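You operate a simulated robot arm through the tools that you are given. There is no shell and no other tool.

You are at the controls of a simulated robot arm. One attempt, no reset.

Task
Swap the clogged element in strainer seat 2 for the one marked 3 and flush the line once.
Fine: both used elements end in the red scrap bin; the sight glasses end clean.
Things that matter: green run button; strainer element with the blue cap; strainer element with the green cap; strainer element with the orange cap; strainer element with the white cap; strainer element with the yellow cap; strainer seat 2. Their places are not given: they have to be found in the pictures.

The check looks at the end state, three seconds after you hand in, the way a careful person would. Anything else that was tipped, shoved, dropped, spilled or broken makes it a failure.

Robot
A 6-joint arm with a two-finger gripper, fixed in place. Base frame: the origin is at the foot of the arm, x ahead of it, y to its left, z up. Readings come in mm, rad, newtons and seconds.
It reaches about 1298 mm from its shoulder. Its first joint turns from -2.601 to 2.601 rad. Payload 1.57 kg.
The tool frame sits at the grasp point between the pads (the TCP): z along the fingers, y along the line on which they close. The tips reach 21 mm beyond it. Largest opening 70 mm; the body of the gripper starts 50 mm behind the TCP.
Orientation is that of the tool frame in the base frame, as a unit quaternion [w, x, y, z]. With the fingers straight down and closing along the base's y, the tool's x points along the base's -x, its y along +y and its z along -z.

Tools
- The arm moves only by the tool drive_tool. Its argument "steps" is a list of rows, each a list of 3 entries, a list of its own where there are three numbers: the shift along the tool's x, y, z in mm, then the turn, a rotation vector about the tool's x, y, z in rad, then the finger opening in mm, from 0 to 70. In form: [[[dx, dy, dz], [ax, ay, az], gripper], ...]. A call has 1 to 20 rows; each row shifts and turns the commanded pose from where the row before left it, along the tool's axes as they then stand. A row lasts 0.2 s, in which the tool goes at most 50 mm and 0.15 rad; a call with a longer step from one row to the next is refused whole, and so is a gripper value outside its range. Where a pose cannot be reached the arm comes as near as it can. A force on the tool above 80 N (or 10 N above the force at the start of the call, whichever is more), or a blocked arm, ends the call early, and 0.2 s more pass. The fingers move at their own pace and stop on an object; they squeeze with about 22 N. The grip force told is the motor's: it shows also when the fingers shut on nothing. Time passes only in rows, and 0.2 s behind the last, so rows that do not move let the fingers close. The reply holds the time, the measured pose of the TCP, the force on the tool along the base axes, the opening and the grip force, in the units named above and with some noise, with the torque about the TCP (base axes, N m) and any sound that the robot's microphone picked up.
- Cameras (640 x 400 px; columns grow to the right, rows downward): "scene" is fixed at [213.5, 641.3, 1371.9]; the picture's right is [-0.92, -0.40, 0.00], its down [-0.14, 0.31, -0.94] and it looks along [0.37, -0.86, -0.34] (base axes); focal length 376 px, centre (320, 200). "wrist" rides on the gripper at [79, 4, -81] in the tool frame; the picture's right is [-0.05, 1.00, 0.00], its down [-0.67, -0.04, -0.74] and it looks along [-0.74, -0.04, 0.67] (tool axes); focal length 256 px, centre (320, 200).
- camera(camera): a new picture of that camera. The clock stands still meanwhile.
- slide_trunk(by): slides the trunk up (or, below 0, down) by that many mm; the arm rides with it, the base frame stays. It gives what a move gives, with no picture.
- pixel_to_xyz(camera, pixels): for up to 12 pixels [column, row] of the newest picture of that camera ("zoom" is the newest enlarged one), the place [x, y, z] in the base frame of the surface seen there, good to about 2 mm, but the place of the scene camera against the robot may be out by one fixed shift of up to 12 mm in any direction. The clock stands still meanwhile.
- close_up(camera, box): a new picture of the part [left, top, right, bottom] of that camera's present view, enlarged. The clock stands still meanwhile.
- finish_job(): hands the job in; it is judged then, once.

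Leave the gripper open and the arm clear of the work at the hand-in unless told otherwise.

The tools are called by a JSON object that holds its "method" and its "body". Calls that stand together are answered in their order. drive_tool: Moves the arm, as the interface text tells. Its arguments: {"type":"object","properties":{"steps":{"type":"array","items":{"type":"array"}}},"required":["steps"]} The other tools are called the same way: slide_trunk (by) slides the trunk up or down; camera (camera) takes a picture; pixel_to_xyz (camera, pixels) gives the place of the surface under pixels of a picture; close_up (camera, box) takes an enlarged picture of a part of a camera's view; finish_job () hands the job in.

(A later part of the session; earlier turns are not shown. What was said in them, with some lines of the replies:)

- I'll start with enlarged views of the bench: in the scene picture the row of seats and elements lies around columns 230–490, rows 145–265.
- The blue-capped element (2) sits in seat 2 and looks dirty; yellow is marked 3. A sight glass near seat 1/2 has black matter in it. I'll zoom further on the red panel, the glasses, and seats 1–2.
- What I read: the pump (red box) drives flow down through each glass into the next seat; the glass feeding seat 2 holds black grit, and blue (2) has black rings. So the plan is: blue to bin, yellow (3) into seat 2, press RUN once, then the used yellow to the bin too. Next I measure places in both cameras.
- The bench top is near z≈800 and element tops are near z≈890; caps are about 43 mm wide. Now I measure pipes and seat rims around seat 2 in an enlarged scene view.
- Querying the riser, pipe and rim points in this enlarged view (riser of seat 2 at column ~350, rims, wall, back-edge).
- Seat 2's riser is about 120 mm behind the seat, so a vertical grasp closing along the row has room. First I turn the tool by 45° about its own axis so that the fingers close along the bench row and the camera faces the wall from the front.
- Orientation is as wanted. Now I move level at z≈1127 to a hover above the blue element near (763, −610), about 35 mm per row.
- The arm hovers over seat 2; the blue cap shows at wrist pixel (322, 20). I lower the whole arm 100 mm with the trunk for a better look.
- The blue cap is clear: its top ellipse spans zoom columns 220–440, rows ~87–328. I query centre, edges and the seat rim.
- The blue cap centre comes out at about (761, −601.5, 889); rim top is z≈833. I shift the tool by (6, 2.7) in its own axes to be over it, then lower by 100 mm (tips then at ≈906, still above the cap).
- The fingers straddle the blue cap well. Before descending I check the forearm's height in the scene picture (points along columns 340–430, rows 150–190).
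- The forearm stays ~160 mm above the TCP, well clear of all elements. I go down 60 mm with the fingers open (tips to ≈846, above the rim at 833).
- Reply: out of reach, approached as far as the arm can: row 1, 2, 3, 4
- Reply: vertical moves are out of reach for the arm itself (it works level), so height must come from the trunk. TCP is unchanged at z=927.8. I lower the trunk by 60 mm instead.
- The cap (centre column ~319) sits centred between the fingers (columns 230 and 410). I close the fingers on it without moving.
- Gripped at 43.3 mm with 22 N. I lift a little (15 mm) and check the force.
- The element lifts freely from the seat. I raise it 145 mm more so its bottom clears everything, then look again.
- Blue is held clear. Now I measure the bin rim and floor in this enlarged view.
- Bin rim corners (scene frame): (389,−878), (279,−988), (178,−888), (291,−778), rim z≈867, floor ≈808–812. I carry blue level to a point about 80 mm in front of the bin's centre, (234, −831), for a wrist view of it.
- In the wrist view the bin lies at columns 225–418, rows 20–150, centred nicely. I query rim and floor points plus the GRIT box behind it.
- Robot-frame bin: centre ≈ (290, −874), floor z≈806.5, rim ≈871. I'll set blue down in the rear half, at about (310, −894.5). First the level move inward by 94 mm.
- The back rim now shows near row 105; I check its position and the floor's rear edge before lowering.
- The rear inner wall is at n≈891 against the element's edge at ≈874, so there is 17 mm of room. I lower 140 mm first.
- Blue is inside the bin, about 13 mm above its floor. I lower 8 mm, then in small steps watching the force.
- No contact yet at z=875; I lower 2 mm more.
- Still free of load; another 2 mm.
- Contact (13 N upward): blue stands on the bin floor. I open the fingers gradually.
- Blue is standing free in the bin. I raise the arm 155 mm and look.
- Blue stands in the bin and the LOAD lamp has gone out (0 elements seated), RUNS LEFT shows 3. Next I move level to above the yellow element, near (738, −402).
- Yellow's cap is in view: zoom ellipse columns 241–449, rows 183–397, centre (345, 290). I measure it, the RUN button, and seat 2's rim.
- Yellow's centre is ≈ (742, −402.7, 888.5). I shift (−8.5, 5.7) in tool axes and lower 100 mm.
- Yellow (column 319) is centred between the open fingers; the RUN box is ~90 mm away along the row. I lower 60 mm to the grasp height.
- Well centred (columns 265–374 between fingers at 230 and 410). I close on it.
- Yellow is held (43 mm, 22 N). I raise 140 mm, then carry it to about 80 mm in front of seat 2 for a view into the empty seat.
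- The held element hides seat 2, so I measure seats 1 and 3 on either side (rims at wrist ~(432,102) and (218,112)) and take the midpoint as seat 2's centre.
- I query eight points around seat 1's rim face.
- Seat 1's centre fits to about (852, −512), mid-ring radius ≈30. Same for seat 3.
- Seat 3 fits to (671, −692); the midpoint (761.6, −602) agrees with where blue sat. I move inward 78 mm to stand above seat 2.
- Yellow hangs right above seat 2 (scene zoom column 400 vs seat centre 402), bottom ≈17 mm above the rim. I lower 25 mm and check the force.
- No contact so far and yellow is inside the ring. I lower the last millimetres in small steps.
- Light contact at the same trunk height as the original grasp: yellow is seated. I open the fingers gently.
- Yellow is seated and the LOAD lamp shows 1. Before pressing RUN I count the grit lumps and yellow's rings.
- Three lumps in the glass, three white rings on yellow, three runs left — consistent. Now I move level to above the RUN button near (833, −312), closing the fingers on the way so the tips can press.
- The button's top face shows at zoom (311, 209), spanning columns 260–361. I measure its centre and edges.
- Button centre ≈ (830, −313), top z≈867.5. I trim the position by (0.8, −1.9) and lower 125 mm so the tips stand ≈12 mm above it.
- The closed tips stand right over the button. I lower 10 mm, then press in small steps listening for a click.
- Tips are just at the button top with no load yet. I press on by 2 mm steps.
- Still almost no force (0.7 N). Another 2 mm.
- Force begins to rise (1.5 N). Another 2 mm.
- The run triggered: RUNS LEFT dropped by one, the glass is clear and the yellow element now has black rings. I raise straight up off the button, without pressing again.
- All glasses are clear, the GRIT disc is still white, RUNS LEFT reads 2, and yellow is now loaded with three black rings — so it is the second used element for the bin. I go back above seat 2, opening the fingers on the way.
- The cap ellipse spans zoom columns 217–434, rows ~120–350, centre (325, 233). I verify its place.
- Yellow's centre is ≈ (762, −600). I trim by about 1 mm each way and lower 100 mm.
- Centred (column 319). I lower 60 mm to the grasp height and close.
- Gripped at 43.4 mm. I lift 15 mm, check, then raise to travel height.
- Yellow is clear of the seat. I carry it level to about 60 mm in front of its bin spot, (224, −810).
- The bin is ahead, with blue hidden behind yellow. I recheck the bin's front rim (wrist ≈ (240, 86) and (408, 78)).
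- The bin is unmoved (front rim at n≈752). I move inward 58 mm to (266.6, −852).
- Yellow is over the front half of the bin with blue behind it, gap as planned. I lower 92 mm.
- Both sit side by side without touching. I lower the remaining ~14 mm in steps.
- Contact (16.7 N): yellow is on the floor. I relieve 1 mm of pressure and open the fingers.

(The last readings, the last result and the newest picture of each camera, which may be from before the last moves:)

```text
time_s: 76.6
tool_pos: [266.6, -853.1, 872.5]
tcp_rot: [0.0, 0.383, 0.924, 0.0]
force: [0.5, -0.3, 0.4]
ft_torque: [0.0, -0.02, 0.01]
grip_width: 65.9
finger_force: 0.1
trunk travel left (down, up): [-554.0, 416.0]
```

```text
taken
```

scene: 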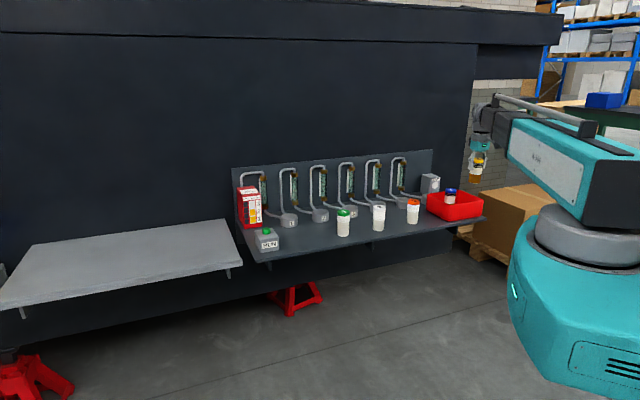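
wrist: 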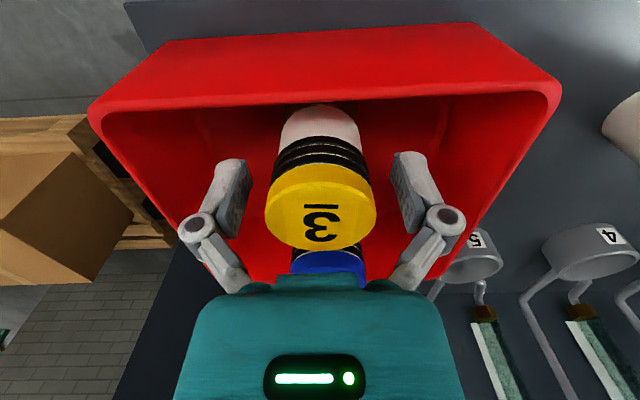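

Fingers are free of yellow. I raise the arm 200 mm straight up and then check everything.

{"method": "slide_trunk", "body": {"by": 200}}

{"method": "drive_tool", "body": {"steps": [[[15, 0, 0], [0, 0, 0], 70], [[25, 0, 0], [0, 0, 0], 70], [[25, 0, 0], [0, 0, 0], 70], [[25, 0, 0], [0, 0, 0], 70], [[25, 0, 0], [0, 0, 0], 70], [[25, 0, 0], [0, 0, 0], 70], [[15, 0, 0], [0, 0, 0], 70], [[0, 0, 0], [0, 0, 0], 70]]}}

{"method": "camera", "body": {"camera": "scene"}}

{"method": "close_up", "body": {"camera": "scene", "box": [230, 140, 390, 265]}}

{"method": "close_up", "body": {"camera": "scene", "box": [330, 140, 490, 240]}}

{"method": "camera", "body": {"camera": "wrist"}}

```text
time_s: 78.8
tool_pos: [265.0, -854.5, 1073.2]
tcp_rot: [-0.001, 0.384, 0.924, 0.001]
force: [0.5, 1.2, -0.4]
ft_torque: [0.03, 0.03, 0.02]
grip_width: 66.2
finger_force: 0.1
trunk travel left (down, up): [-754.0, 216.0]
```

```text
time_s: 80.6
tool_pos: [156.7, -744.5, 1073.3]
tcp_rot: [0.0, 0.383, 0.924, 0.0]
force: [0.2, -0.4, 0.3]
ft_torque: [0.03, 0.01, -0.01]
grip_width: 70.2
finger_force: 0.0
trunk travel left (down, up): [-754.0, 216.0]
```

```text
taken
```

scene: 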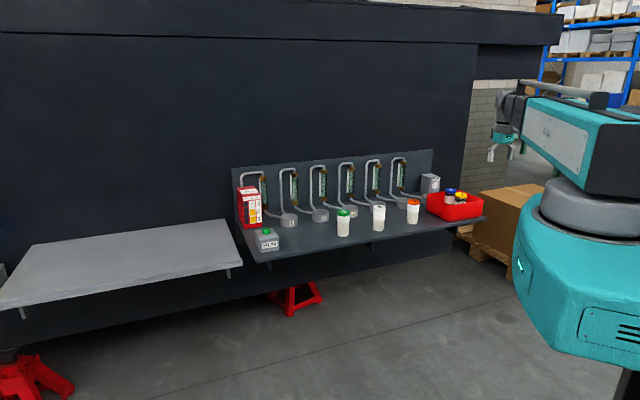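

```text
3.20 times, centred on (310, 202) of scene
```

zoom: 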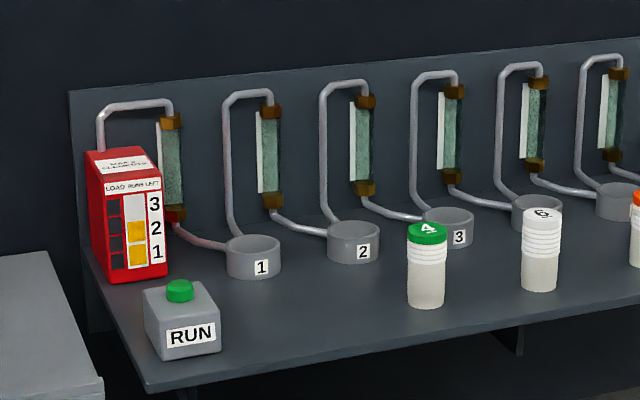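

```text
4.00 times, centred on (410, 190) of scene
```

zoom: 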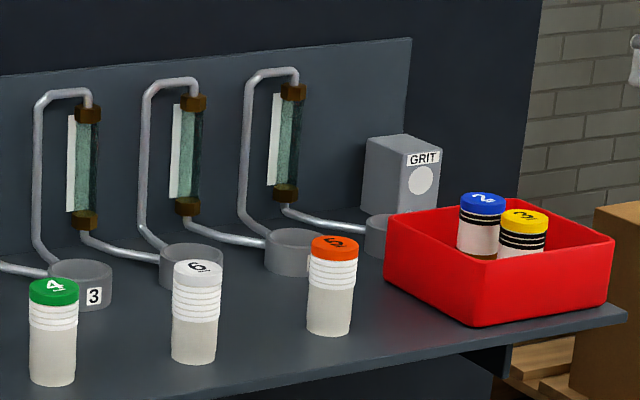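

```text
taken
```

wrist: 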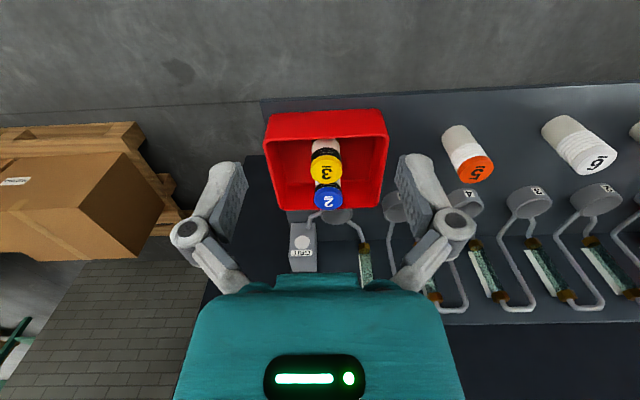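

Final check:
- Blue (2) and yellow (3) both stand upright in the red bin.
- All sight glasses are clear and the GRIT disc is white.
- RUNS LEFT reads 2, so the line was flushed exactly once.
- Green, white and orange are untouched.
- The gripper is open and the arm is clear of the bench.

I hand the job in.

{"method": "finish_job", "body": {}}

```text
The job is handed in.
```

The swap and flush are done and the job is handed in; the check's verdict hasn't come back.

- **Swap:** I took the clogged blue element (2) out of seat 2 and put it in the red scrap bin. The yellow element marked 3 then went into the seat.
- **Flush:** I pressed RUN once. The runs-left counter went from 3 to 2, the grit cleared from the sight glass feeding seat 2, and the disc on the grit box stayed white.
- **Used elements:** Yellow caught the grit (three black rings), so I counted it as the second used element. It now stands upright in the bin next to blue, which leaves seat 2 empty.
- **Everything else:** All sight glasses looked clean in the last pictures. The green, white and orange elements were not touched. The gripper is open and the arm is clear of the bench.
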